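You operate a simulated robot arm through the tools that you are given. There is no shell and no other tool.

You are at the controls of a simulated robot arm. One attempt, no reset.

JOB
Lay the blue insole in the white trainer, the yellow in the black, and press both flat.
Fine: the trainers on the board.
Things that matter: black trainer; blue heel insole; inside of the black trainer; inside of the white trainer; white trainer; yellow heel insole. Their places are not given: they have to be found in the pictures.

The check looks at the end state, three seconds after you hand in, the way a careful person would. Anything else that was tipped, shoved, dropped, spilled or broken makes it a failure.

ROBOT AND FRAMES
A 6-joint arm with a two-finger gripper, fixed in place. Base frame: the origin is on the floor under the middle of its stand, x ahead of it, y to its left, z up; the work surface is at about z = 724. Readings come in mm, rad, newtons and seconds.
It reaches about 940 mm from its shoulder. Its first joint turns from -2.897 to 2.897 rad. Payload 2.54 kg.
The tool frame sits at the grasp point between the pads (the TCP): z along the fingers, y along the line on which they close. The tips reach 30 mm beyond it. The gripper opens to 116 mm; its body begins 95 mm behind the TCP.
Orientation is that of the tool frame in the base frame, as [roll, pitch, yaw] about the fixed x, y, z axes, in that order (R = Rz(yaw) Ry(pitch) Rx(roll)). With the fingers straight down and closing along the base's y, the tool's x points along the base's -x, its y along +y and its z along -z.

CONTROLS
- The arm moves only by the tool send_rows. Its argument "series" is a list that holds one entry, the list of rows, each a list of 7 numbers: the shift along the base's x, y, z in m, then the turn, a rotation vector about the base's x, y, z in rad, then the finger opening in m, from 0 to 0.116. In form: [[[dx, dy, dz, rx, ry, rz, grip], ...]]. A call has 1 to 20 rows; each row shifts and turns the commanded pose from where the row before left it. A row lasts 0.2 s, in which the tool goes at most 50 mm and 0.15 rad; a call with a longer step from one row to the next is refused whole, and so is a gripper value outside its range. Where a pose cannot be reached the arm comes as near as it can. A force on the tool above 40 N (or 10 N above the force at the start of the call, whichever is more), or a blocked arm, ends the call early, and 0.2 s more pass. The fingers move at their own pace (about 72 mm/s each) and stop on an object; they squeeze with about 32 N. The grip force told is the motor's: it shows also when the fingers shut on nothing. Time passes only in rows, and 0.2 s behind the last, so rows that do not move let the fingers close. It gives the time, the measured TCP pose, the force on the tool (base axes), the opening and the grip force at its end, in the units of the frame above (readings bear some noise), with the torque about the TCP (base axes, N m) and any sound that the robot's microphone picked up.
- Cameras (640 x 400 px; columns grow to the right, rows downward): "scene" is fixed at [51.2, -651.7, 1547.4]; the picture's right is [1.00, -0.03, 0.00], its down [-0.01, -0.36, -0.93] and it looks along [0.03, 0.93, -0.36] (base axes); focal length 309 px, centre (320, 200). "wrist" rides on the gripper at [69, -15, -122] in the tool frame; the picture's right is [0.21, 0.98, 0.00], its down [-0.83, 0.18, -0.53] and it looks along [-0.52, 0.11, 0.85] (tool axes); focal length 251 px, centre (320, 200).
- snapshot(camera): a new picture of that camera. It takes no simulated time.
- locate(camera, pixels): for up to 12 pixels [column, row] of the newest picture of that camera ("zoom" is the newest enlarged one), the place [x, y, z] in the base frame of the surface seen there, good to about 3 mm. It takes no simulated time.
- enlarge(camera, box): a new picture of the part [left, top, right, bottom] of that camera's present view, enlarged. It takes no simulated time.
- job_done(): hands the job in; it is judged then, once.

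Unless the task says otherwise, let go and move clear before handing in.

The tools are called after "Emit:" as name(argument=value, ...) on one line, values as JSON. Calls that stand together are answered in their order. send_rows: Moves the arm, as the interface text tells. Its arguments: {"type":"object","properties":{"series":{"type":"array"}},"required":["series"]} The other tools are called the same way: snapshot (camera) takes a picture; locate (camera, pixels) gives the place of the surface under pixels of a picture; enlarge (camera, box) takes an enlarged picture of a part of a camera's view; job_done () hands the job in.

At the start:

```text
t: 0.0
tcp_pos: [32.6, 412.7, 1412.8]
orientation: [3.14, -0.001, 3.141]
contact_force: [-0.1, 0.3, 0.6]
wrist_torque: [-0.01, -0.02, 0.01]
grip_width: 116.0
gripper_force: 0.0
```

scene: 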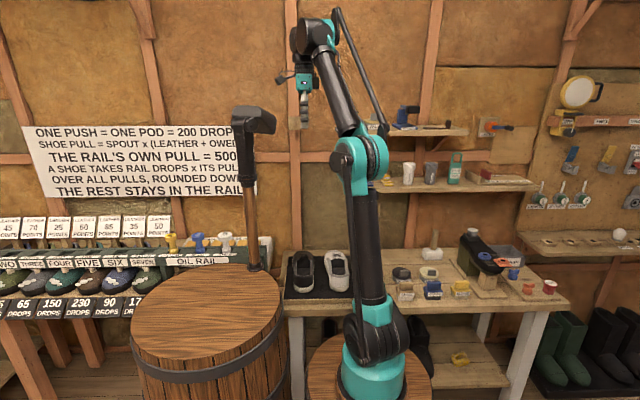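
wrist: 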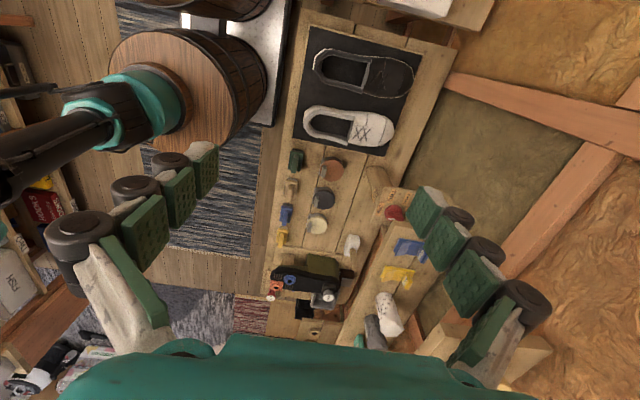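

The wrist picture shows the black trainer near (365,75) and the white one near (350,125), with small blue and yellow items near (285,213), (281,238), (408,248) and (397,275). I'll enlarge these areas to tell which are the insoles.

Emit:
enlarge(camera="wrist", box=[260, 20, 460, 145])

Emit:
enlarge(camera="wrist", box=[260, 140, 440, 340])

Emit:
enlarge(camera="scene", box=[270, 220, 580, 400])

```text
3.20 times, centred on (360, 82) of wrist
```

zoom: 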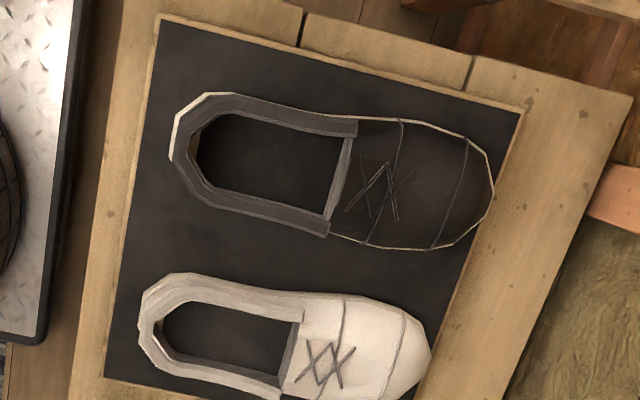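

```text
2.00 times, centred on (350, 240) of wrist
```

zoom: 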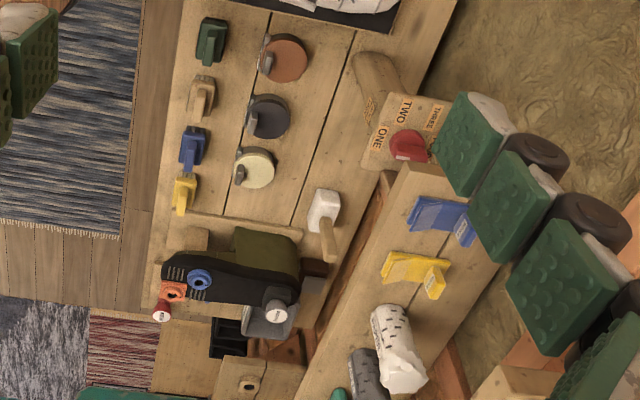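

```text
2.06 times, centred on (425, 310) of scene
```

zoom: 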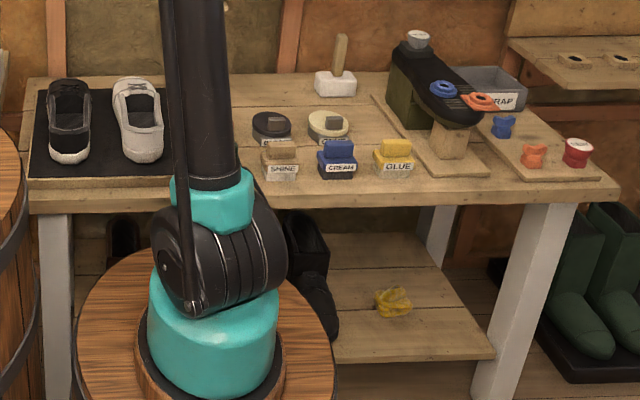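

The enlarged views show blue and yellow pieces on an upper shelf, plus blue/orange rings and small pieces on the bench. I'll enlarge the shelves to identify the heel insoles.

Emit:
enlarge(camera="scene", box=[360, 90, 560, 215])

Emit:
enlarge(camera="wrist", box=[360, 220, 460, 300])

Emit:
enlarge(camera="scene", box=[440, 220, 570, 310])

Emit:
enlarge(camera="scene", box=[520, 60, 640, 240])

Emit:
enlarge(camera="scene", box=[0, 200, 290, 400])

Emit:
enlarge(camera="wrist", box=[0, 160, 120, 400])

```text
3.20 times, centred on (460, 152) of scene
```

zoom: 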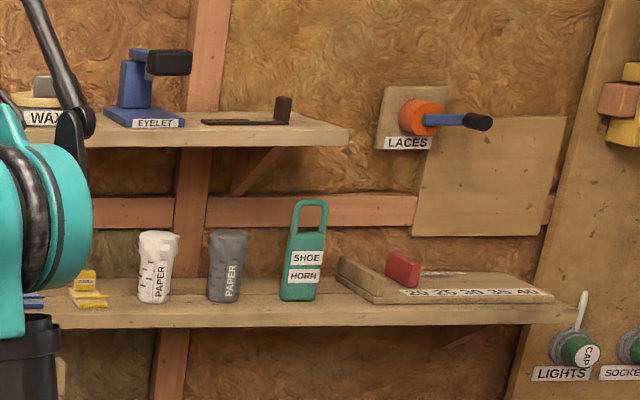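

```text
5.00 times, centred on (410, 260) of wrist
```

zoom: 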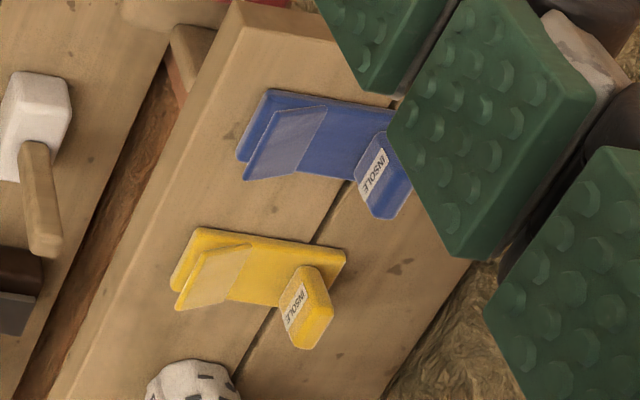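

```text
4.44 times, centred on (505, 265) of scene
```

zoom: 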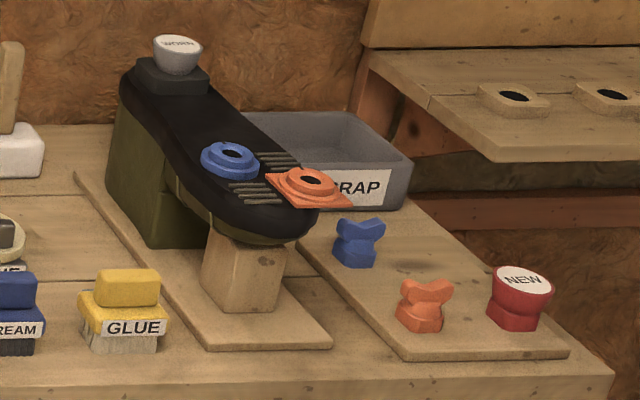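

```text
2.22 times, centred on (580, 150) of scene
```

zoom: 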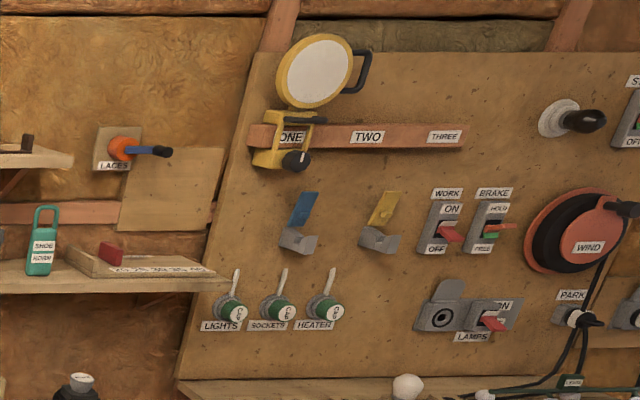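

```text
2.00 times, centred on (145, 300) of scene
```

zoom: 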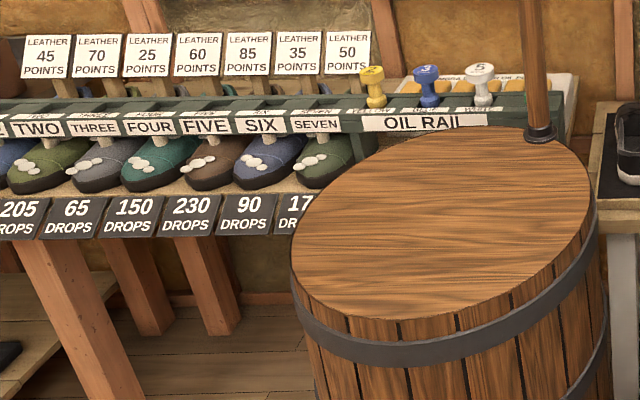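

```text
1.67 times, centred on (60, 280) of wrist
```

zoom: 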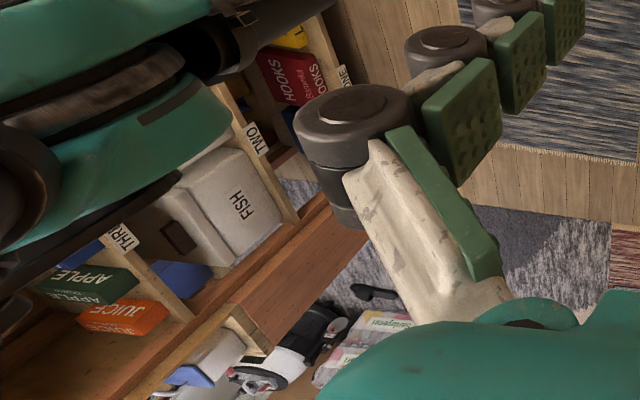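

The insoles are the blue and yellow pieces labelled INSOLE on the lower shelf (wrist around (408,248) and (397,275)). I'll measure the places of the insoles, the trainers and the shelf.

Emit:
locate(camera="wrist", pixels=[[415, 247], [438, 255], [416, 243], [410, 251], [396, 273], [419, 281], [403, 272], [427, 240], [390, 268], [380, 300], [440, 272], [426, 300]])

Emit:
locate(camera="scene", pixels=[[301, 280], [304, 262], [303, 288], [338, 258], [339, 287], [334, 270], [387, 177], [387, 184], [408, 187], [400, 192], [450, 189], [460, 130]])

Emit:
enlarge(camera="scene", box=[270, 230, 370, 310])

Emit:
enlarge(camera="scene", box=[360, 150, 430, 210])

```text
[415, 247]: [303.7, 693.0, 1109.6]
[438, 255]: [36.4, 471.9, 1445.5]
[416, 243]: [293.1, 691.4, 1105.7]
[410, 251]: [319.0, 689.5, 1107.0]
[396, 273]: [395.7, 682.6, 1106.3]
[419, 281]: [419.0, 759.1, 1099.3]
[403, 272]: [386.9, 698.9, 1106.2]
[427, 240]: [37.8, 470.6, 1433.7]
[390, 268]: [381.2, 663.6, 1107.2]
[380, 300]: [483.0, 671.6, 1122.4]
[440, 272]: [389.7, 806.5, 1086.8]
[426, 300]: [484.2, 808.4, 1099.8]
```

```text
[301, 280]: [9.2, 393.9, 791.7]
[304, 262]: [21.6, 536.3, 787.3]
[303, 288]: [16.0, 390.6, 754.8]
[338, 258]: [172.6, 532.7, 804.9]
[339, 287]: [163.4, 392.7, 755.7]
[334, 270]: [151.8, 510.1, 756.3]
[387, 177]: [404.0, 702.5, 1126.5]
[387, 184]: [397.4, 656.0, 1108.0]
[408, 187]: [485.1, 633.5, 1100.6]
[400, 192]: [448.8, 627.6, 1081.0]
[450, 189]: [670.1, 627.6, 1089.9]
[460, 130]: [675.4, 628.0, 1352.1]
```

```text
5.00 times, centred on (320, 270) of scene
```

zoom: 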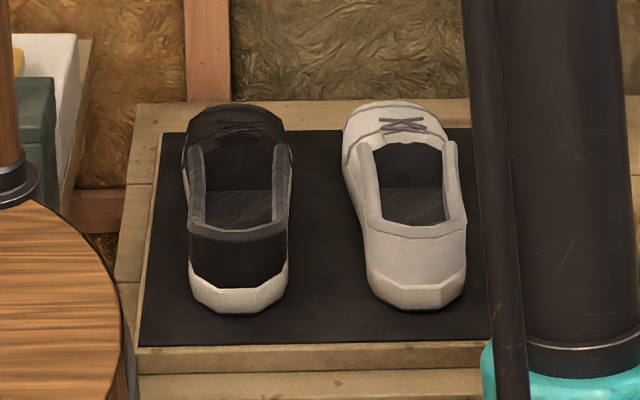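

```text
6.67 times, centred on (395, 180) of scene
```

zoom: 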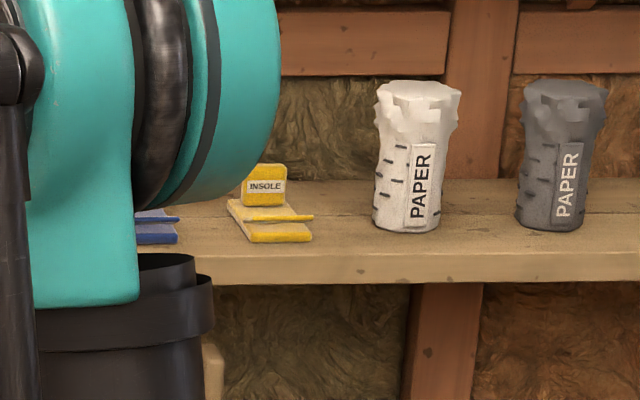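

Both insoles sit on the lower shelf (top about z 1100, front edge about y 628), each with an upright labelled tab behind a tilted flap. I need the extent of the upper shelf, the place of the arm's own base and the trainer details, so I'll locate those.

Emit:
locate(camera="scene", pixels=[[375, 378], [366, 340], [360, 160], [317, 40], [375, 133], [292, 124], [420, 134], [205, 310], [252, 120], [250, 200], [470, 130], [292, 130]])

Emit:
enlarge(camera="scene", box=[260, 0, 400, 140])

```text
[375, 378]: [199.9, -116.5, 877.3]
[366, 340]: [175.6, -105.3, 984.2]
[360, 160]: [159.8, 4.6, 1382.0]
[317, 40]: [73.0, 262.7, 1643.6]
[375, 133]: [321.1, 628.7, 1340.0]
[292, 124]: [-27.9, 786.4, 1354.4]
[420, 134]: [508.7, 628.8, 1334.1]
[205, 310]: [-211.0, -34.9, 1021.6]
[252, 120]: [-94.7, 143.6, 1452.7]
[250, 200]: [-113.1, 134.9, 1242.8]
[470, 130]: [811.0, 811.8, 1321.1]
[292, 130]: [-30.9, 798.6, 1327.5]
```

```text
2.86 times, centred on (330, 70) of scene
```

zoom: 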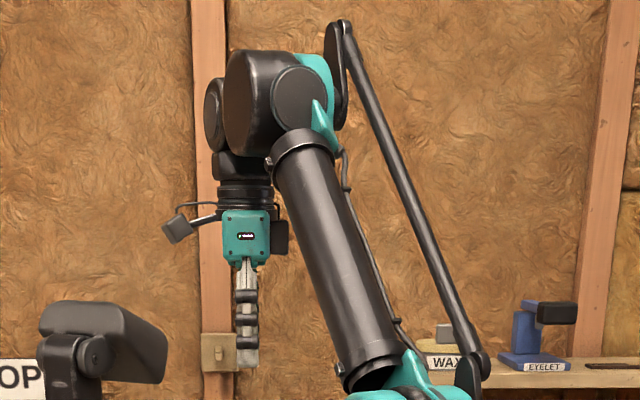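

The upper shelf runs over the insoles (front edge y 628, z about 1335), so a straight-down grasp there is blocked and I need a tilted one from the front. I'll first move toward (350, 450, 1300), turning the fingers to close along x and tilting them toward +y, to get a close look.

Emit:
send_rows(series=[[[0.018, 0.002, -0.006, 0, 0, -0.1428, 0.116], [0.018, 0.002, -0.006, 0, 0, -0.1428, 0.116], [0.018, 0.002, -0.006, 0, 0, -0.1428, 0.116], [0.018, 0.002, -0.006, 0, 0, -0.1428, 0.116], [0.018, 0.002, -0.006, 0, 0, -0.1428, 0.116], [0.018, 0.002, -0.006, 0, 0, -0.1428, 0.116], [0.018, 0.002, -0.006, 0, 0, -0.1428, 0.116], [0.018, 0.002, -0.006, 0, 0, -0.1428, 0.116], [0.018, 0.002, -0.006, 0, 0, -0.1428, 0.116], [0.018, 0.002, -0.006, 0, 0, -0.1428, 0.116], [0.018, 0.002, -0.006, 0, 0, -0.1428, 0.116], [0.018, 0.002, -0.006, 0.131, 0, 0, 0.116], [0.018, 0.002, -0.006, 0.131, 0, 0, 0.116], [0.018, 0.002, -0.006, 0.131, 0, 0, 0.116], [0.018, 0.002, -0.006, 0.131, 0, 0, 0.116], [0.018, 0.002, -0.006, 0.131, 0, 0, 0.116], [0.018, 0.002, -0.006, 0.131, 0, 0, 0.116]]])

Emit:
snapshot(camera="wrist")

Emit:
snapshot(camera="scene")

```text
t: 3.6
tcp_pos: [369.8, 443.2, 1307.7]
orientation: [-3.14, -0.789, 1.569]
contact_force: [-0.4, 0.2, -0.7]
wrist_torque: [-0.01, 0.0, 0.02]
grip_width: 116.2
gripper_force: 0.1
out of reach, approached as far as the arm can: row 11
```

```text
taken
```

wrist: 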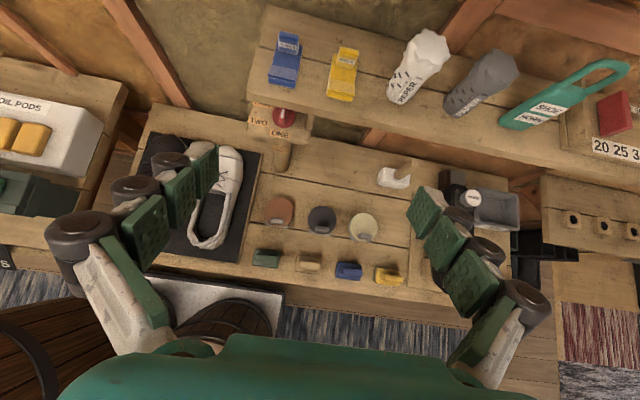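

```text
taken
```

scene: 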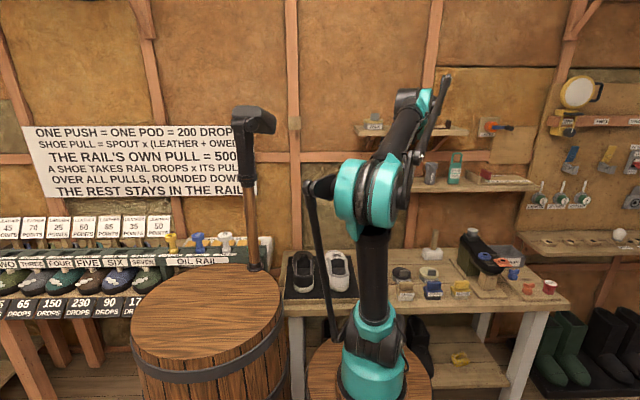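

The blue insole is at wrist (285,60) and the yellow at (343,75), now both in full view along with the trainers. I'll enlarge and measure them.

Emit:
locate(camera="wrist", pixels=[[287, 38], [287, 47], [283, 65], [279, 82], [346, 53], [346, 62], [342, 78], [338, 97], [310, 80], [250, 90], [320, 115], [370, 90]])

Emit:
enlarge(camera="wrist", box=[250, 20, 380, 110])

Emit:
enlarge(camera="wrist", box=[130, 110, 290, 270])

Emit:
enlarge(camera="scene", box=[280, 70, 480, 200])

```text
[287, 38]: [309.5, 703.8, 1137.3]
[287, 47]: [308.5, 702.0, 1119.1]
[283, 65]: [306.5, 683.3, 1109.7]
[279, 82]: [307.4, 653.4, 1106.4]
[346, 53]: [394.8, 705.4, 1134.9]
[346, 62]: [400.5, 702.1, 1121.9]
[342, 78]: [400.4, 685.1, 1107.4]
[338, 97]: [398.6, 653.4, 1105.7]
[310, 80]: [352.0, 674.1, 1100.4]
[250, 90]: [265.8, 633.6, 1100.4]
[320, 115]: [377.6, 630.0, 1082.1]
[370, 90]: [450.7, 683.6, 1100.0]
```

```text
4.44 times, centred on (315, 65) of wrist
```

zoom: 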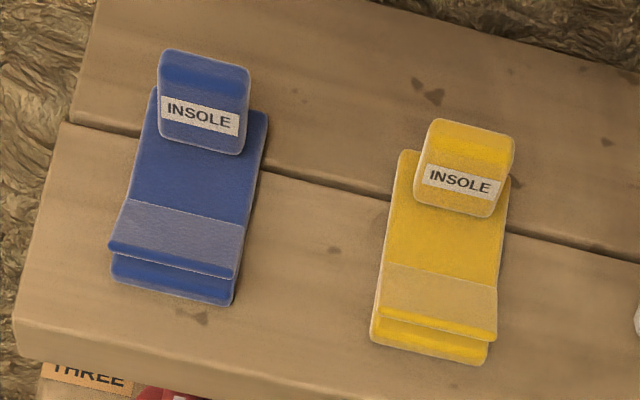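

```text
2.50 times, centred on (210, 190) of wrist
```

zoom: 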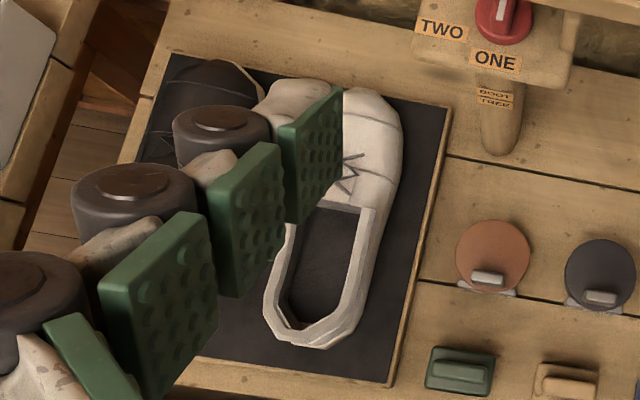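

```text
3.08 times, centred on (380, 135) of scene
```

zoom: 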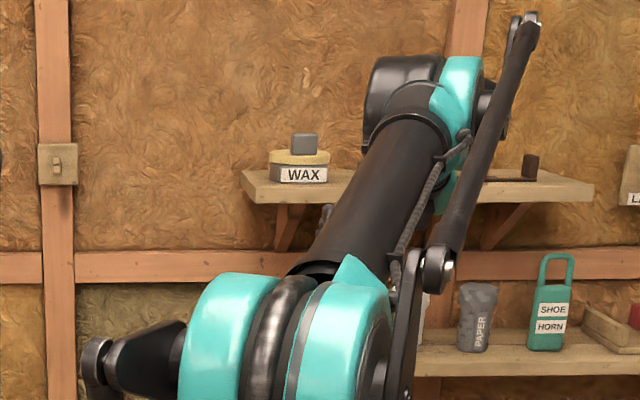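

The insoles are flat plates about 70 mm long, each with an upright tab at the back and a slightly lifted front flap. I'll enlarge each one further and measure its edges.

Emit:
enlarge(camera="wrist", box=[260, 22, 316, 92])

Emit:
locate(camera="zoom", pixels=[[320, 100], [240, 100], [375, 100], [375, 180], [235, 150], [300, 60], [300, 70], [330, 80], [200, 250], [390, 260], [200, 380], [330, 380]])

```text
5.71 times, centred on (288, 57) of wrist
```

zoom: 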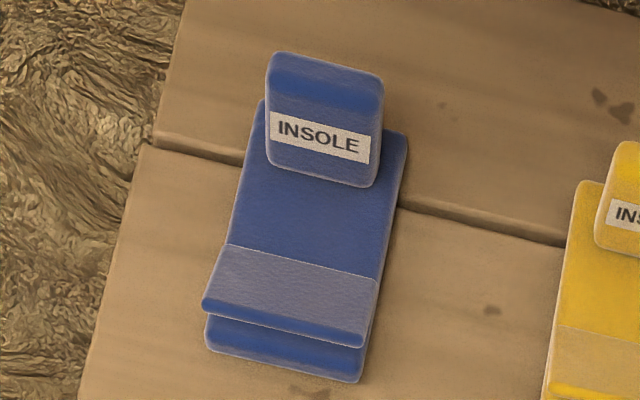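

```text
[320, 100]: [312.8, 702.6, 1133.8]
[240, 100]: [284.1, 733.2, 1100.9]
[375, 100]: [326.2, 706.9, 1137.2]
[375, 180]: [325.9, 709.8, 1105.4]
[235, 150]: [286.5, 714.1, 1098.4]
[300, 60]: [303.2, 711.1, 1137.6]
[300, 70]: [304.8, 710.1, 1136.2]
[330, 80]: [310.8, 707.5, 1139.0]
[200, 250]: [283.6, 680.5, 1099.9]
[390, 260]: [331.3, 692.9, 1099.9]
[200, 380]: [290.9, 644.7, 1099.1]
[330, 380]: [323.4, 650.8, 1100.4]
```

Readings put the blue tab's front face at y 702 and its top at z about 1138. I'll pin down its side edges and the plate's corners.

Emit:
locate(camera="zoom", pixels=[[273, 85], [378, 110], [275, 57], [378, 80], [262, 105], [403, 140], [235, 240], [380, 270], [210, 345], [358, 378], [207, 300], [362, 345]])

Emit:
enlarge(camera="wrist", box=[315, 38, 371, 108])

Emit:
locate(camera="zoom", pixels=[[275, 85], [385, 110], [285, 57], [378, 80], [262, 130], [320, 100], [230, 240], [360, 270], [210, 345], [340, 378], [320, 250], [300, 330]])

```text
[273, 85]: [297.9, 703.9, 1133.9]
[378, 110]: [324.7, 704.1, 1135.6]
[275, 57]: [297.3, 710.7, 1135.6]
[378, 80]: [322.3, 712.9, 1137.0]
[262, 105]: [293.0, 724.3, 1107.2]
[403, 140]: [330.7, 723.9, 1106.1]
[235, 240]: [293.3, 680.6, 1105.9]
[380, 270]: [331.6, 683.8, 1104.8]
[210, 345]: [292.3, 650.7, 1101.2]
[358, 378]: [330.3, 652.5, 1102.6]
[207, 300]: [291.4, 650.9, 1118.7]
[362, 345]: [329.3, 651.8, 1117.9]
```

```text
5.71 times, centred on (343, 73) of wrist
```

zoom: 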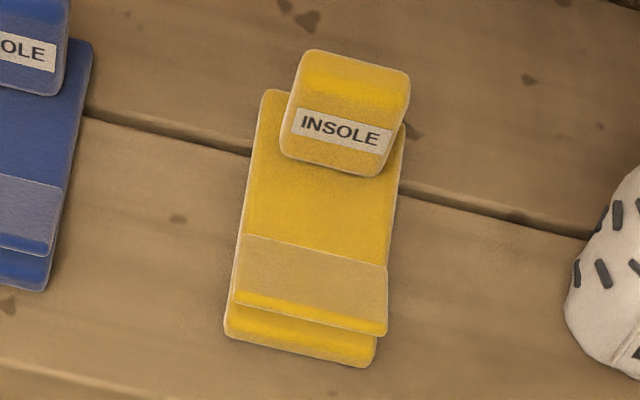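

```text
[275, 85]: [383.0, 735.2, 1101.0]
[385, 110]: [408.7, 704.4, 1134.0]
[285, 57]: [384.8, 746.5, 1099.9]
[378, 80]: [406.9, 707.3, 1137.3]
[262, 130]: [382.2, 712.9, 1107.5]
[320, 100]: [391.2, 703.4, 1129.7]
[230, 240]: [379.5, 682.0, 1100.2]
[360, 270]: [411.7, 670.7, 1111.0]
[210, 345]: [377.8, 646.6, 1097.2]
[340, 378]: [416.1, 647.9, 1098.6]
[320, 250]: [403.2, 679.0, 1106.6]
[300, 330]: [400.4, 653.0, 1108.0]
```

Both plates span about y 651–726, and the tabs stand at y 702–714 up to z 1138. Before planning a tilted grasp I need the underside of the upper shelf and its bracket near blue (zoom (285,228) in the earlier scene view), so I'll enlarge and measure there.

Emit:
enlarge(camera="scene", box=[350, 110, 480, 190])

Emit:
locate(camera="zoom", pixels=[[60, 95], [60, 108], [60, 122], [90, 125], [80, 150], [70, 170], [95, 140], [400, 122], [450, 122], [430, 150], [420, 165], [30, 100]])

```text
4.92 times, centred on (415, 150) of scene
```

zoom: 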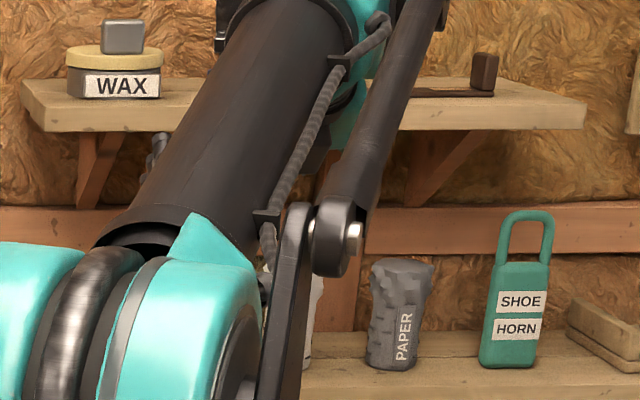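

```text
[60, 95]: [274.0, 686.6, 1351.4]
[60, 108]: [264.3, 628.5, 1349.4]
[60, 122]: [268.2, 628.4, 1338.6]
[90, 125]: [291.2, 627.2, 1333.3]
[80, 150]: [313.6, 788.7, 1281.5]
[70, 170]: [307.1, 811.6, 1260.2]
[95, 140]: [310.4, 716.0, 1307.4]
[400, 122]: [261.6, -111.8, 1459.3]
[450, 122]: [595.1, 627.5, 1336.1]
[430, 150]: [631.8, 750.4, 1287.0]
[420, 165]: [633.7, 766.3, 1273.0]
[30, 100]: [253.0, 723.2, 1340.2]
```

The upper shelf spans z 1330–1351 from x 250 on, and its bracket at x 310 is far enough back, so a 45° approach from the front clears it. Next I'll move over the trainers with this same tilt, where the camera looks nearly straight down, to measure them and the free bench area.

Emit:
send_rows(series=[[[-0.027, -0.002, -0.0225, 0, 0, 0, 0.116], [-0.027, -0.002, -0.0225, 0, 0, 0, 0.116], [-0.027, -0.002, -0.0225, 0, 0, 0, 0.116], [-0.027, -0.002, -0.0225, 0, 0, 0, 0.116], [-0.027, -0.002, -0.0225, 0, 0, 0, 0.116], [-0.027, -0.002, -0.0225, 0, 0, 0, 0.116], [-0.027, -0.002, -0.0225, 0, 0, 0, 0.116], [-0.027, -0.002, -0.0225, 0, 0, 0, 0.116], [-0.027, -0.002, -0.0225, 0, 0, 0, 0.116], [0, 0, 0, 0, 0, 0, 0.116]]])

Emit:
snapshot(camera="wrist")

Emit:
snapshot(camera="scene")

```text
t: 5.8
tcp_pos: [229.6, 417.8, 1109.1]
orientation: [-3.138, -0.787, 1.58]
contact_force: [-0.2, -1.2, 1.3]
wrist_torque: [0.03, 0.01, 0.01]
grip_width: 115.9
gripper_force: 0.1
out of reach, approached as far as the arm can: row 6, 7, 8, 9
```

```text
taken
```

wrist: 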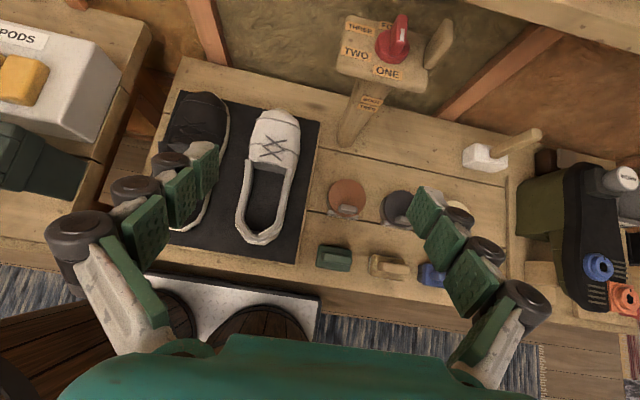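

```text
taken
```

scene: 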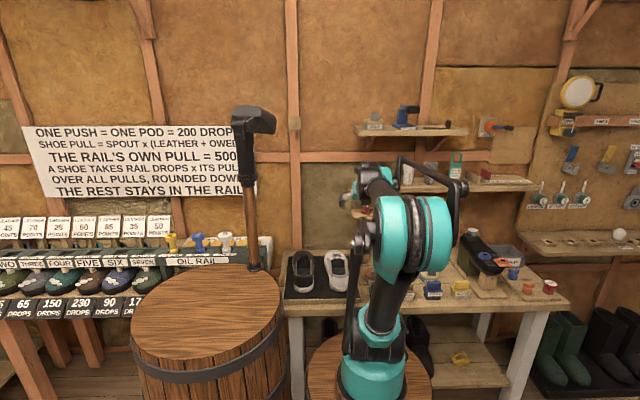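

The arm stopped short at x 230 (rows 6–9 out of reach with this tilt), but the white trainer at (265,180) is in clear view and black is partly hidden. I'll measure the trainers and the free bench areas from here.

Emit:
enlarge(camera="wrist", box=[220, 95, 320, 255])

Emit:
enlarge(camera="wrist", box=[150, 80, 340, 280])

Emit:
locate(camera="wrist", pixels=[[263, 230], [260, 215], [262, 200], [265, 185], [268, 170], [240, 220], [287, 220], [245, 190], [292, 180], [262, 240], [320, 130], [310, 250]])

```text
2.50 times, centred on (270, 175) of wrist
```

zoom: 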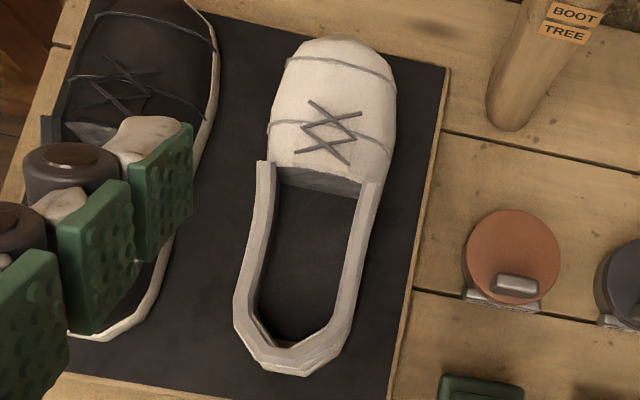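

```text
2.00 times, centred on (245, 180) of wrist
```

zoom: 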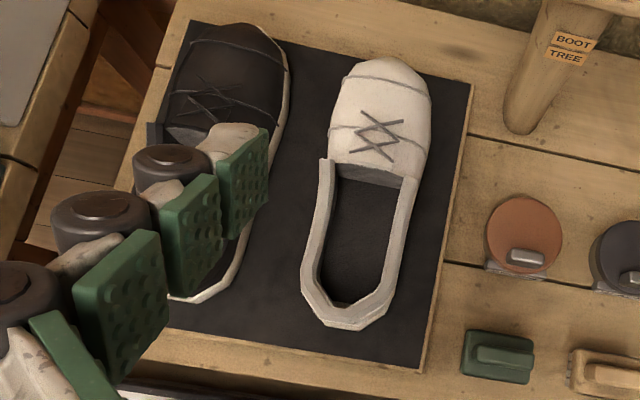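

```text
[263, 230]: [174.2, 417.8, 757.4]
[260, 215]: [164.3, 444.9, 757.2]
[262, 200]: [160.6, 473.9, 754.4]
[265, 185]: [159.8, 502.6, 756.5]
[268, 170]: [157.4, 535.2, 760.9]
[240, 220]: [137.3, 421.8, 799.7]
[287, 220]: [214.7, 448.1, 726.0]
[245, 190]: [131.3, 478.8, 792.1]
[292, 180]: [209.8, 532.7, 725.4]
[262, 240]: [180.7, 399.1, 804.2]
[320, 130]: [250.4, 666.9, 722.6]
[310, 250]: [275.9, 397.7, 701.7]
```

The white trainer's floor reads z 757 and its collar about 800. I'll measure its inner edges closely.

Emit:
enlarge(camera="wrist", box=[225, 155, 305, 255])

Emit:
locate(camera="zoom", pixels=[[210, 220], [420, 250], [240, 150], [440, 180], [275, 60], [455, 110], [250, 300], [380, 310], [300, 335], [300, 370], [360, 60], [330, 200]])

Emit:
locate(camera="zoom", pixels=[[180, 220], [200, 280], [195, 220], [225, 220], [240, 220], [255, 220], [270, 220], [385, 220], [400, 220], [415, 220], [430, 220], [445, 220]])

```text
4.00 times, centred on (265, 205) of wrist
```

zoom: 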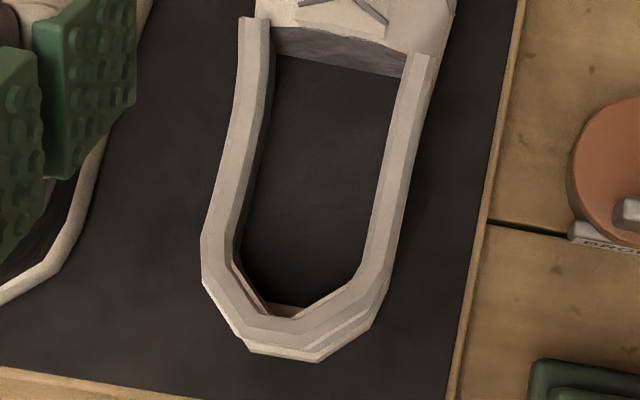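

```text
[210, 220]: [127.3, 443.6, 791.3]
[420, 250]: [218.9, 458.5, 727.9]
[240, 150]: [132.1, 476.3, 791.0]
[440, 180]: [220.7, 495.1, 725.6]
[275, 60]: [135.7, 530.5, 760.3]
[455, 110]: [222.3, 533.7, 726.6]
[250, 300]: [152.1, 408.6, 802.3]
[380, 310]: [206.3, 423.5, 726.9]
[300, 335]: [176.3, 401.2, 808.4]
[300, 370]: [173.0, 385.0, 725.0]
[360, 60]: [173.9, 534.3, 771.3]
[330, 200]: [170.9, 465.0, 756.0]
```

```text
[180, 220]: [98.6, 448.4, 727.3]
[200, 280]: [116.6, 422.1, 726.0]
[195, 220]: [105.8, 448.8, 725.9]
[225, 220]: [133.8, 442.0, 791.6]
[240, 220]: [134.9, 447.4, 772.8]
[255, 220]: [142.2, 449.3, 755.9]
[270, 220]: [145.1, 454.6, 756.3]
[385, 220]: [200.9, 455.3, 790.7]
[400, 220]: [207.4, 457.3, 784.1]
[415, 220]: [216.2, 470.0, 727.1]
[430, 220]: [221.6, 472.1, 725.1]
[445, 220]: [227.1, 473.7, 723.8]
```

White trainer interior: x about 138–197, y 410–535, floor z 756, side collar z 791, heel collar about 805; fingers closing along y would fit inside it, fingers closing along x would not. I'll turn back to the starting yaw so I can test a grasp from the left of the shelf with the fingers closing along y.

Emit:
send_rows(series=[[[0, 0.003, 0.025, -0.131, 0, 0, 0.116], [0, 0.003, 0.025, -0.131, 0, 0, 0.116], [0, 0.003, 0.025, -0.131, 0, 0, 0.116], [0, 0.003, 0.025, -0.131, 0, 0, 0.116], [0, 0.003, 0.025, -0.131, 0, 0, 0.116], [0, 0.003, 0.025, -0.131, 0, 0, 0.116], [-0.003, 0.003, 0, 0, 0, 0.1428, 0.116], [-0.003, 0.003, 0, 0, 0, 0.1428, 0.116], [-0.003, 0.003, 0, 0, 0, 0.1428, 0.116], [-0.003, 0.003, 0, 0, 0, 0.1428, 0.116], [-0.003, 0.003, 0, 0, 0, 0.1428, 0.116], [-0.003, 0.003, 0, 0, 0, 0.1428, 0.116], [-0.003, 0.003, 0, 0, 0, 0.1428, 0.116], [-0.003, 0.003, 0, 0, 0, 0.1428, 0.116], [-0.003, 0.003, 0, 0, 0, 0.1428, 0.116], [-0.003, 0.003, 0, 0, 0, 0.1428, 0.116], [-0.003, 0.003, 0, 0, 0, 0.1428, 0.116]]])

Emit:
snapshot(camera="wrist")

Emit:
snapshot(camera="scene")

```text
t: 9.4
tcp_pos: [233.1, 466.0, 1257.3]
orientation: [3.141, 0.0, -3.141]
contact_force: [-0.2, 0.2, -0.1]
wrist_torque: [-0.02, -0.05, 0.01]
grip_width: 116.0
gripper_force: 0.1
out of reach, approached as far as the arm can: row 1, 2, 3, 4, 5, 6
```

```text
taken
```

wrist: 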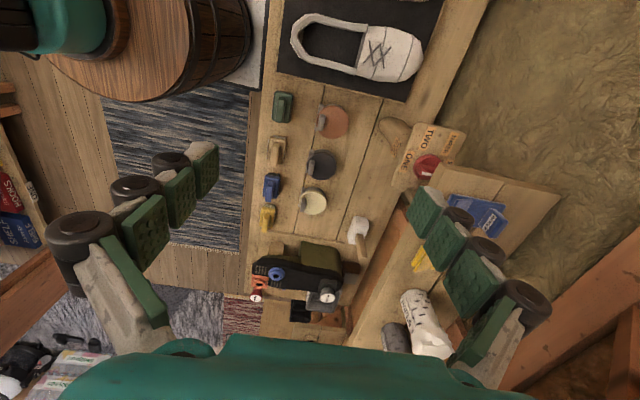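

```text
taken
```

scene: 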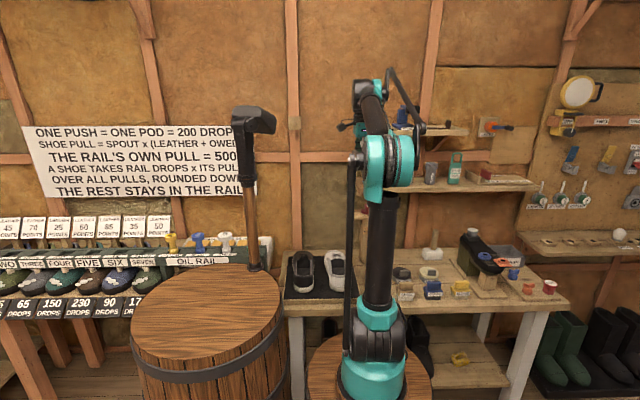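

The tool is back to vertical at (233, 466, 1257) with fingers closing along y. Now I'll tilt it 45° about y so it points toward +x and check that the arm can hold this pose near the shelf.

Emit:
send_rows(series=[[[0.003, 0.01, -0.003, 0, -0.131, 0, 0.116], [0.003, 0.01, -0.003, 0, -0.131, 0, 0.116], [0.003, 0.01, -0.003, 0, -0.131, 0, 0.116], [0.003, 0.01, -0.003, 0, -0.131, 0, 0.116], [0.003, 0.01, -0.003, 0, -0.131, 0, 0.116], [0.003, 0.01, -0.003, 0, -0.131, 0, 0.116]]])

Emit:
snapshot(camera="wrist")

Emit:
snapshot(camera="scene")

```text
t: 10.8
tcp_pos: [252.2, 525.2, 1239.2]
orientation: [3.14, 0.788, 3.142]
contact_force: [-0.5, 0.1, -0.2]
wrist_torque: [-0.01, 0.02, 0.0]
grip_width: 115.9
gripper_force: 0.1
```

```text
taken
```

wrist: 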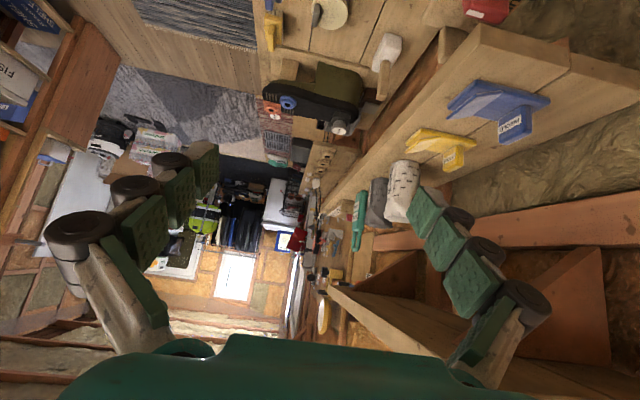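

```text
taken
```

scene: 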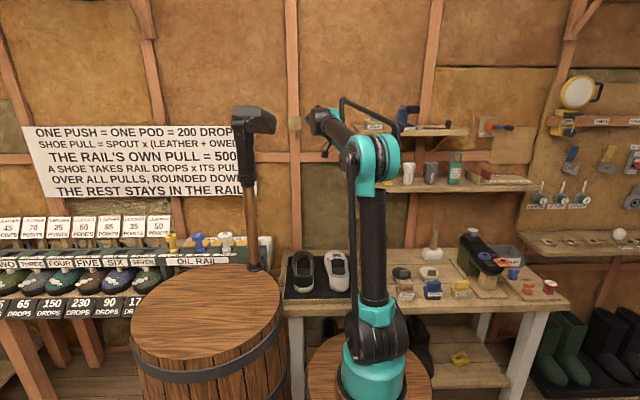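

The pose holds, and from this side view the blue tab shows at (515,122) and the yellow at (453,155). I'll enlarge to measure the thickness and height of the tabs and the shape of the flaps.

Emit:
enlarge(camera="wrist", box=[435, 65, 565, 150])

Emit:
locate(camera="zoom", pixels=[[360, 230], [320, 200], [370, 180], [440, 180], [450, 240], [330, 260], [410, 250], [430, 330], [340, 345], [200, 120], [70, 200], [560, 160]])

```text
4.71 times, centred on (500, 108) of wrist
```

zoom: 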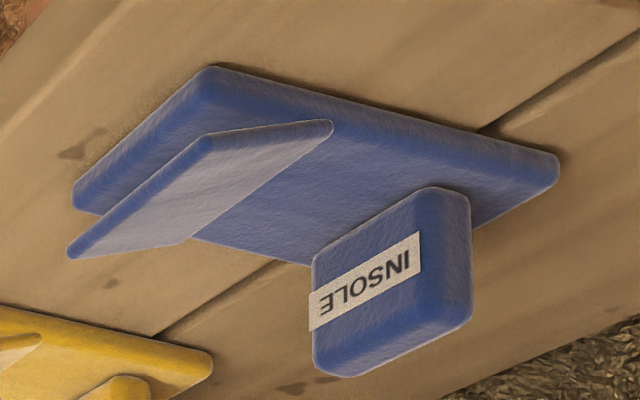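

```text
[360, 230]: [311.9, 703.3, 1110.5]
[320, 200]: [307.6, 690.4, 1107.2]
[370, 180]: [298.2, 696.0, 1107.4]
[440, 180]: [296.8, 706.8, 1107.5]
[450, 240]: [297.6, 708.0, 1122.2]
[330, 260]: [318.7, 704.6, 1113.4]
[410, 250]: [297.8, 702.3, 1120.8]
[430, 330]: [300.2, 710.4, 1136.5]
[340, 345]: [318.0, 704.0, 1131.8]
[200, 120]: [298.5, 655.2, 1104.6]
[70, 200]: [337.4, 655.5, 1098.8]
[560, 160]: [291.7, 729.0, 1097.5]
```

Blue's tab measures x 297–325, y 702–713, z 1106–1138, so its middle is near (311, 708). I'll narrow the fingers to 40 mm and move at height to (250, 708, 1205), just left of the tab.

Emit:
send_rows(series=[[[0, 0.023, -0.004, 0, 0, 0, 0.04], [0, 0.023, -0.004, 0, 0, 0, 0.04], [0, 0.023, -0.004, 0, 0, 0, 0.04], [0, 0.023, -0.004, 0, 0, 0, 0.04], [0, 0.023, -0.004, 0, 0, 0, 0.04], [0, 0.023, -0.004, 0, 0, 0, 0.04], [0, 0.023, -0.004, 0, 0, 0, 0.04], [0, 0.022, -0.004, 0, 0, 0, 0.04], [0, 0, 0, 0, 0, 0, 0.04]]])

Emit:
snapshot(camera="wrist")

Emit:
snapshot(camera="scene")

```text
t: 12.8
tcp_pos: [250.2, 709.1, 1209.0]
orientation: [-3.141, 0.787, 3.141]
contact_force: [-0.4, -0.2, -0.1]
wrist_torque: [-0.01, -0.02, 0.02]
grip_width: 40.0
gripper_force: 0.0
```

```text
taken
```

wrist: 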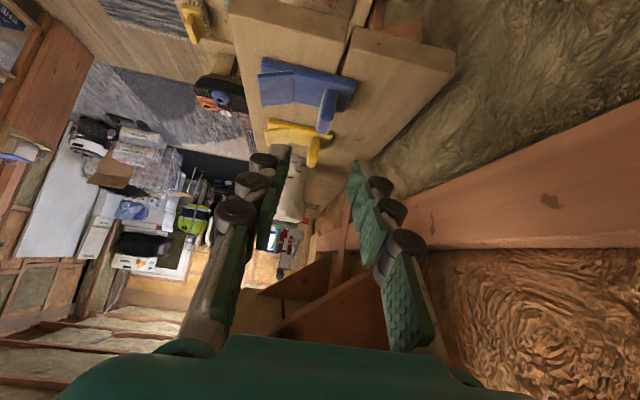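

```text
taken
```

scene: 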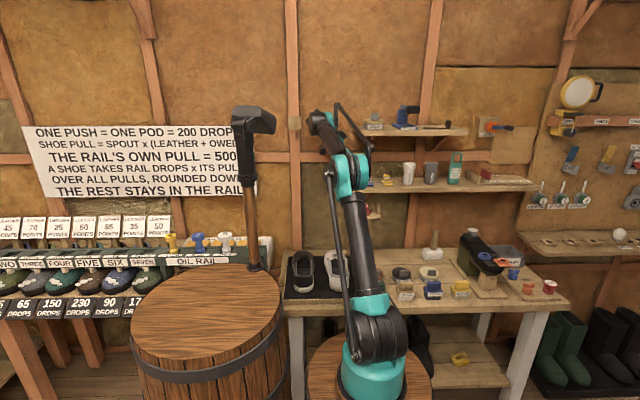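

The pose (250, 709, 1209) is reached, and the blue tab at (327,108) appears between the finger lines. I'll refine its position with a close look before descending.

Emit:
enlarge(camera="wrist", box=[240, 45, 380, 175])

Emit:
locate(camera="zoom", pixels=[[390, 160], [405, 170], [420, 180], [430, 170], [385, 240], [400, 240], [415, 230], [180, 130], [190, 100], [120, 125], [405, 210], [270, 130]])

```text
3.08 times, centred on (310, 110) of wrist
```

zoom: 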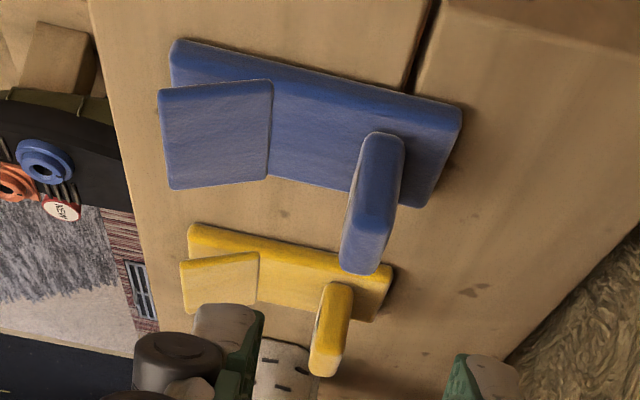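

```text
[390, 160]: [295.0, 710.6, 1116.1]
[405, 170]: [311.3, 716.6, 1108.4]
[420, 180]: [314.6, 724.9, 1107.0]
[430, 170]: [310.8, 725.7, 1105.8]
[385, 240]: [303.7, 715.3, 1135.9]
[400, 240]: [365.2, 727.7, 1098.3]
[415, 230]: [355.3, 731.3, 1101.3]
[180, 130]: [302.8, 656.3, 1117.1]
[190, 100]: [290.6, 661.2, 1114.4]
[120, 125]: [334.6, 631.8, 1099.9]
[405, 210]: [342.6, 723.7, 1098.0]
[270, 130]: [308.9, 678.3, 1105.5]
```

The blue tab spans y 702–715, so the fingers at y 709 straddle it evenly. I'll slide down the tool axis to TCP (300, 709, 1148), keeping the fingertips above the flap.

Emit:
send_rows(series=[[[0, 0, -0.011, 0, 0, 0, 0.04], [0.01, 0, -0.01, 0, 0, 0, 0.04], [0.01, 0, -0.01, 0, 0, 0, 0.04], [0.01, 0, -0.01, 0, 0, 0, 0.04], [0.01, 0, -0.01, 0, 0, 0, 0.04], [0.01, 0, -0.01, 0, 0, 0, 0.04], [0, 0, 0, 0, 0, 0, 0.04]]])

Emit:
snapshot(camera="wrist")

Emit:
enlarge(camera="wrist", box=[220, 60, 420, 200])

```text
t: 14.4
tcp_pos: [302.0, 708.5, 1145.3]
orientation: [3.141, 0.786, -3.141]
contact_force: [-0.3, -0.7, 0.0]
wrist_torque: [0.02, 0.01, 0.01]
grip_width: 40.0
gripper_force: 0.1
```

```text
taken
```

wrist: 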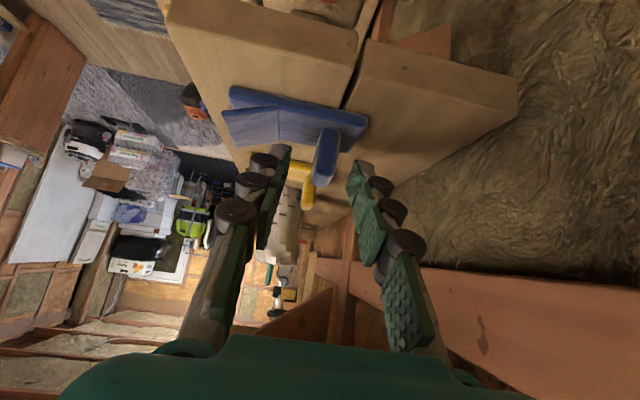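

```text
2.86 times, centred on (320, 130) of wrist
```

zoom: 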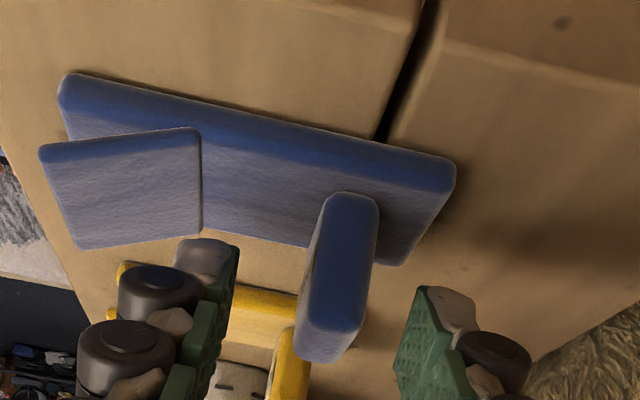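

TCP is at (302, 708.5, 1145) with the tab between the pads (zoom (340,280)) and no contact force. I'll close the fingers on it.

Emit:
send_rows(series=[[[0, 0, 0, 0, 0, 0, 0.02], [0, 0, 0, 0, 0, 0, 0.01], [0, 0, 0, 0, 0, 0, 0.0], [0, 0, 0, 0, 0, 0, 0.0], [0, 0, 0, 0, 0, 0, 0.0]]])

Emit:
enlarge(camera="wrist", box=[220, 60, 420, 200])

```text
t: 15.6
tcp_pos: [302.8, 709.5, 1145.5]
orientation: [3.141, 0.787, 3.141]
contact_force: [-0.3, -0.1, -0.2]
wrist_torque: [0.0, 0.01, 0.01]
grip_width: 10.4
gripper_force: 32.4
```

```text
2.86 times, centred on (320, 130) of wrist
```

zoom: 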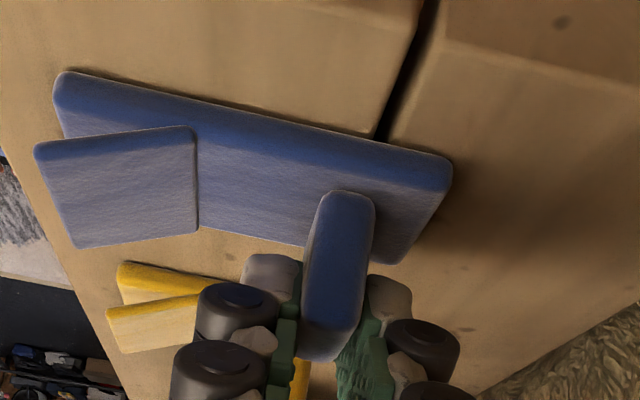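

The blue tab is held: width 10.4 mm at 32 N. I'll lift it 30 mm gently and check that it stays level.

Emit:
send_rows(series=[[[0, 0, 0.005, 0, 0, 0, 0.0], [0, 0, 0.008, 0, 0, 0, 0.0], [0, 0, 0.008, 0, 0, 0, 0.0], [0, 0, 0.009, 0, 0, 0, 0.0], [0, 0, 0, 0, 0, 0, 0.0]]])

Emit:
snapshot(camera="wrist")

Emit:
enlarge(camera="wrist", box=[220, 60, 420, 200])

```text
t: 16.8
tcp_pos: [301.6, 707.8, 1175.8]
orientation: [3.14, 0.786, 3.142]
contact_force: [-0.1, -0.3, -0.3]
wrist_torque: [0.0, 0.01, 0.02]
grip_width: 10.6
gripper_force: 31.8
```

```text
taken
```

wrist: 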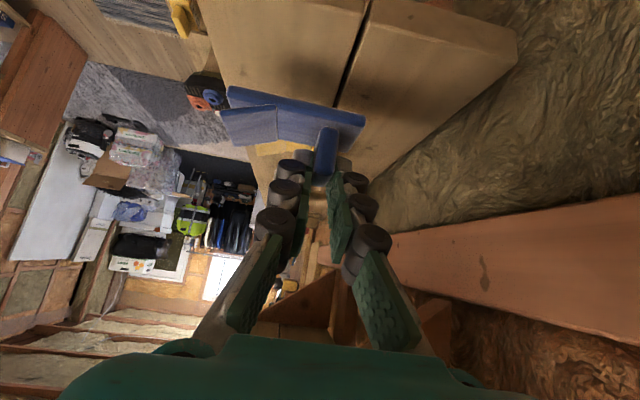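

```text
2.86 times, centred on (320, 130) of wrist
```

zoom: 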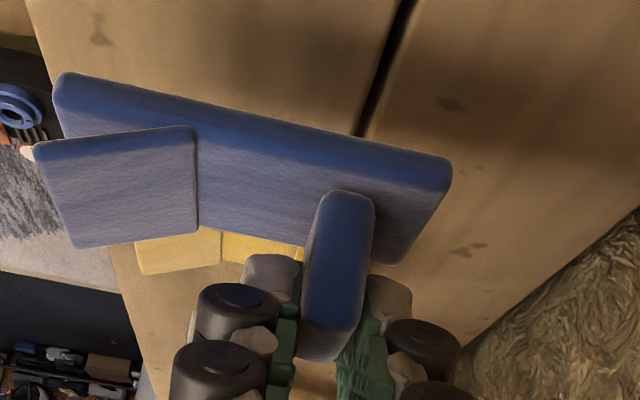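

Blue is lifted level and free of the shelf. I'll pull it out to the left past the shelf end (x 262), then bring it forward and down to about (165, 500, 1010) above the white trainer.

Emit:
send_rows(series=[[[-0.02, 0, 0.002, 0, 0, 0, 0.0], [-0.03, 0, 0.003, 0, 0, 0, 0.0], [-0.03, 0, 0.003, 0, 0, 0, 0.0], [-0.025, -0.005, 0, 0, 0, 0, 0.0], [-0.004, -0.02, -0.015, 0, 0, 0, 0.0], [-0.004, -0.026, -0.022, 0, 0, 0, 0.0], [-0.004, -0.026, -0.022, 0, 0, 0, 0.0], [-0.004, -0.026, -0.022, 0, 0, 0, 0.0], [-0.004, -0.026, -0.022, 0, 0, 0, 0.0], [-0.004, -0.026, -0.022, 0, 0, 0, 0.0], [-0.004, -0.026, -0.022, 0, 0, 0, 0.0], [-0.004, -0.02, -0.015, 0, 0, 0, 0.0], [0, 0, 0, 0, 0, 0, 0.0]]])

Emit:
snapshot(camera="wrist")

Emit:
snapshot(camera="scene")

```text
t: 19.6
tcp_pos: [163.8, 511.3, 1024.1]
orientation: [3.141, 0.788, -3.141]
contact_force: [-0.7, 0.3, -0.3]
wrist_torque: [0.01, -0.01, 0.01]
grip_width: 10.5
gripper_force: 32.0
```

```text
taken
```

wrist: 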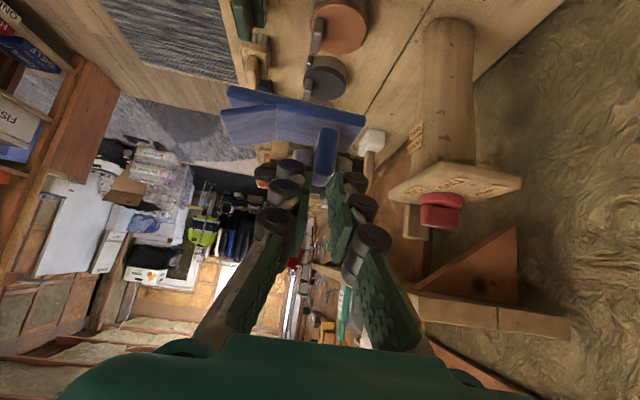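

```text
taken
```

scene: 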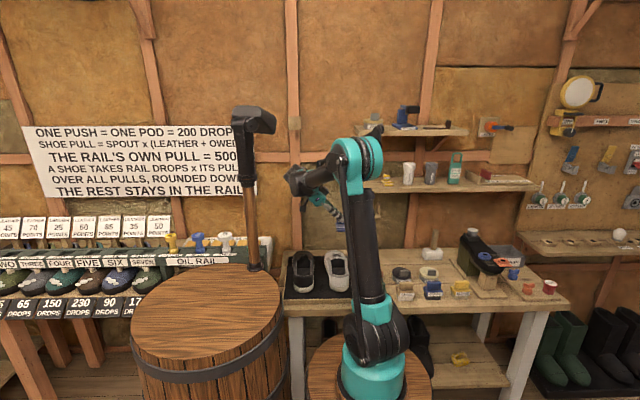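

The insole is still held level at (164, 511, 1024), and both trainers are visible in the scene around (303,272) and (337,270). I'll enlarge there to check the openings and the insole's placement line.

Emit:
enlarge(camera="scene", box=[270, 160, 390, 300])

Emit:
enlarge(camera="scene", box=[285, 245, 360, 300])

Emit:
locate(camera="zoom", pixels=[[145, 190], [150, 150], [150, 120], [105, 170], [190, 170], [150, 220], [440, 180], [440, 150], [395, 150], [495, 150], [450, 215], [440, 120]])

```text
2.86 times, centred on (330, 230) of scene
```

zoom: 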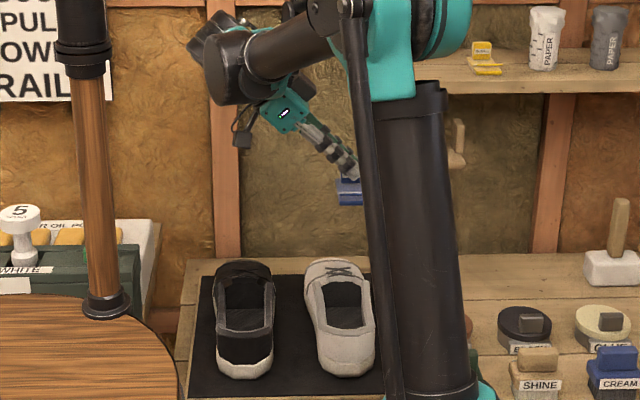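

```text
7.27 times, centred on (322, 272) of scene
```

zoom: 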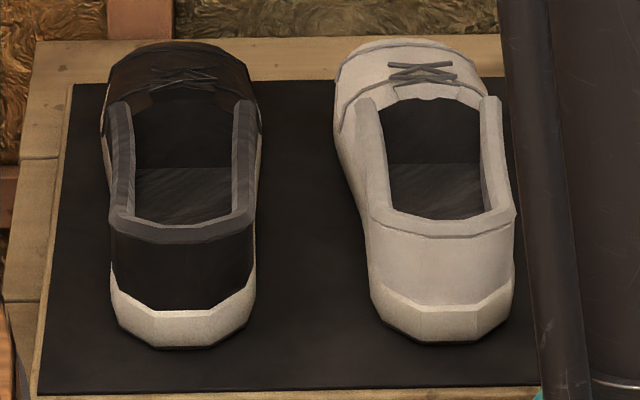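

```text
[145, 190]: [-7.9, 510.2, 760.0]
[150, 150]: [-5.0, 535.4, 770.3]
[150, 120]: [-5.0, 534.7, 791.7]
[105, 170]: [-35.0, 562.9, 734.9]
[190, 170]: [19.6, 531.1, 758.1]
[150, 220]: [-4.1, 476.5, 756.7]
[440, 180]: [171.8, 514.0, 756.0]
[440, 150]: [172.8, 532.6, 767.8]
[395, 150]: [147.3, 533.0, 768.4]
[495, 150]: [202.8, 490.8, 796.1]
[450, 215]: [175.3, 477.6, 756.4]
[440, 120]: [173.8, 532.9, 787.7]
```

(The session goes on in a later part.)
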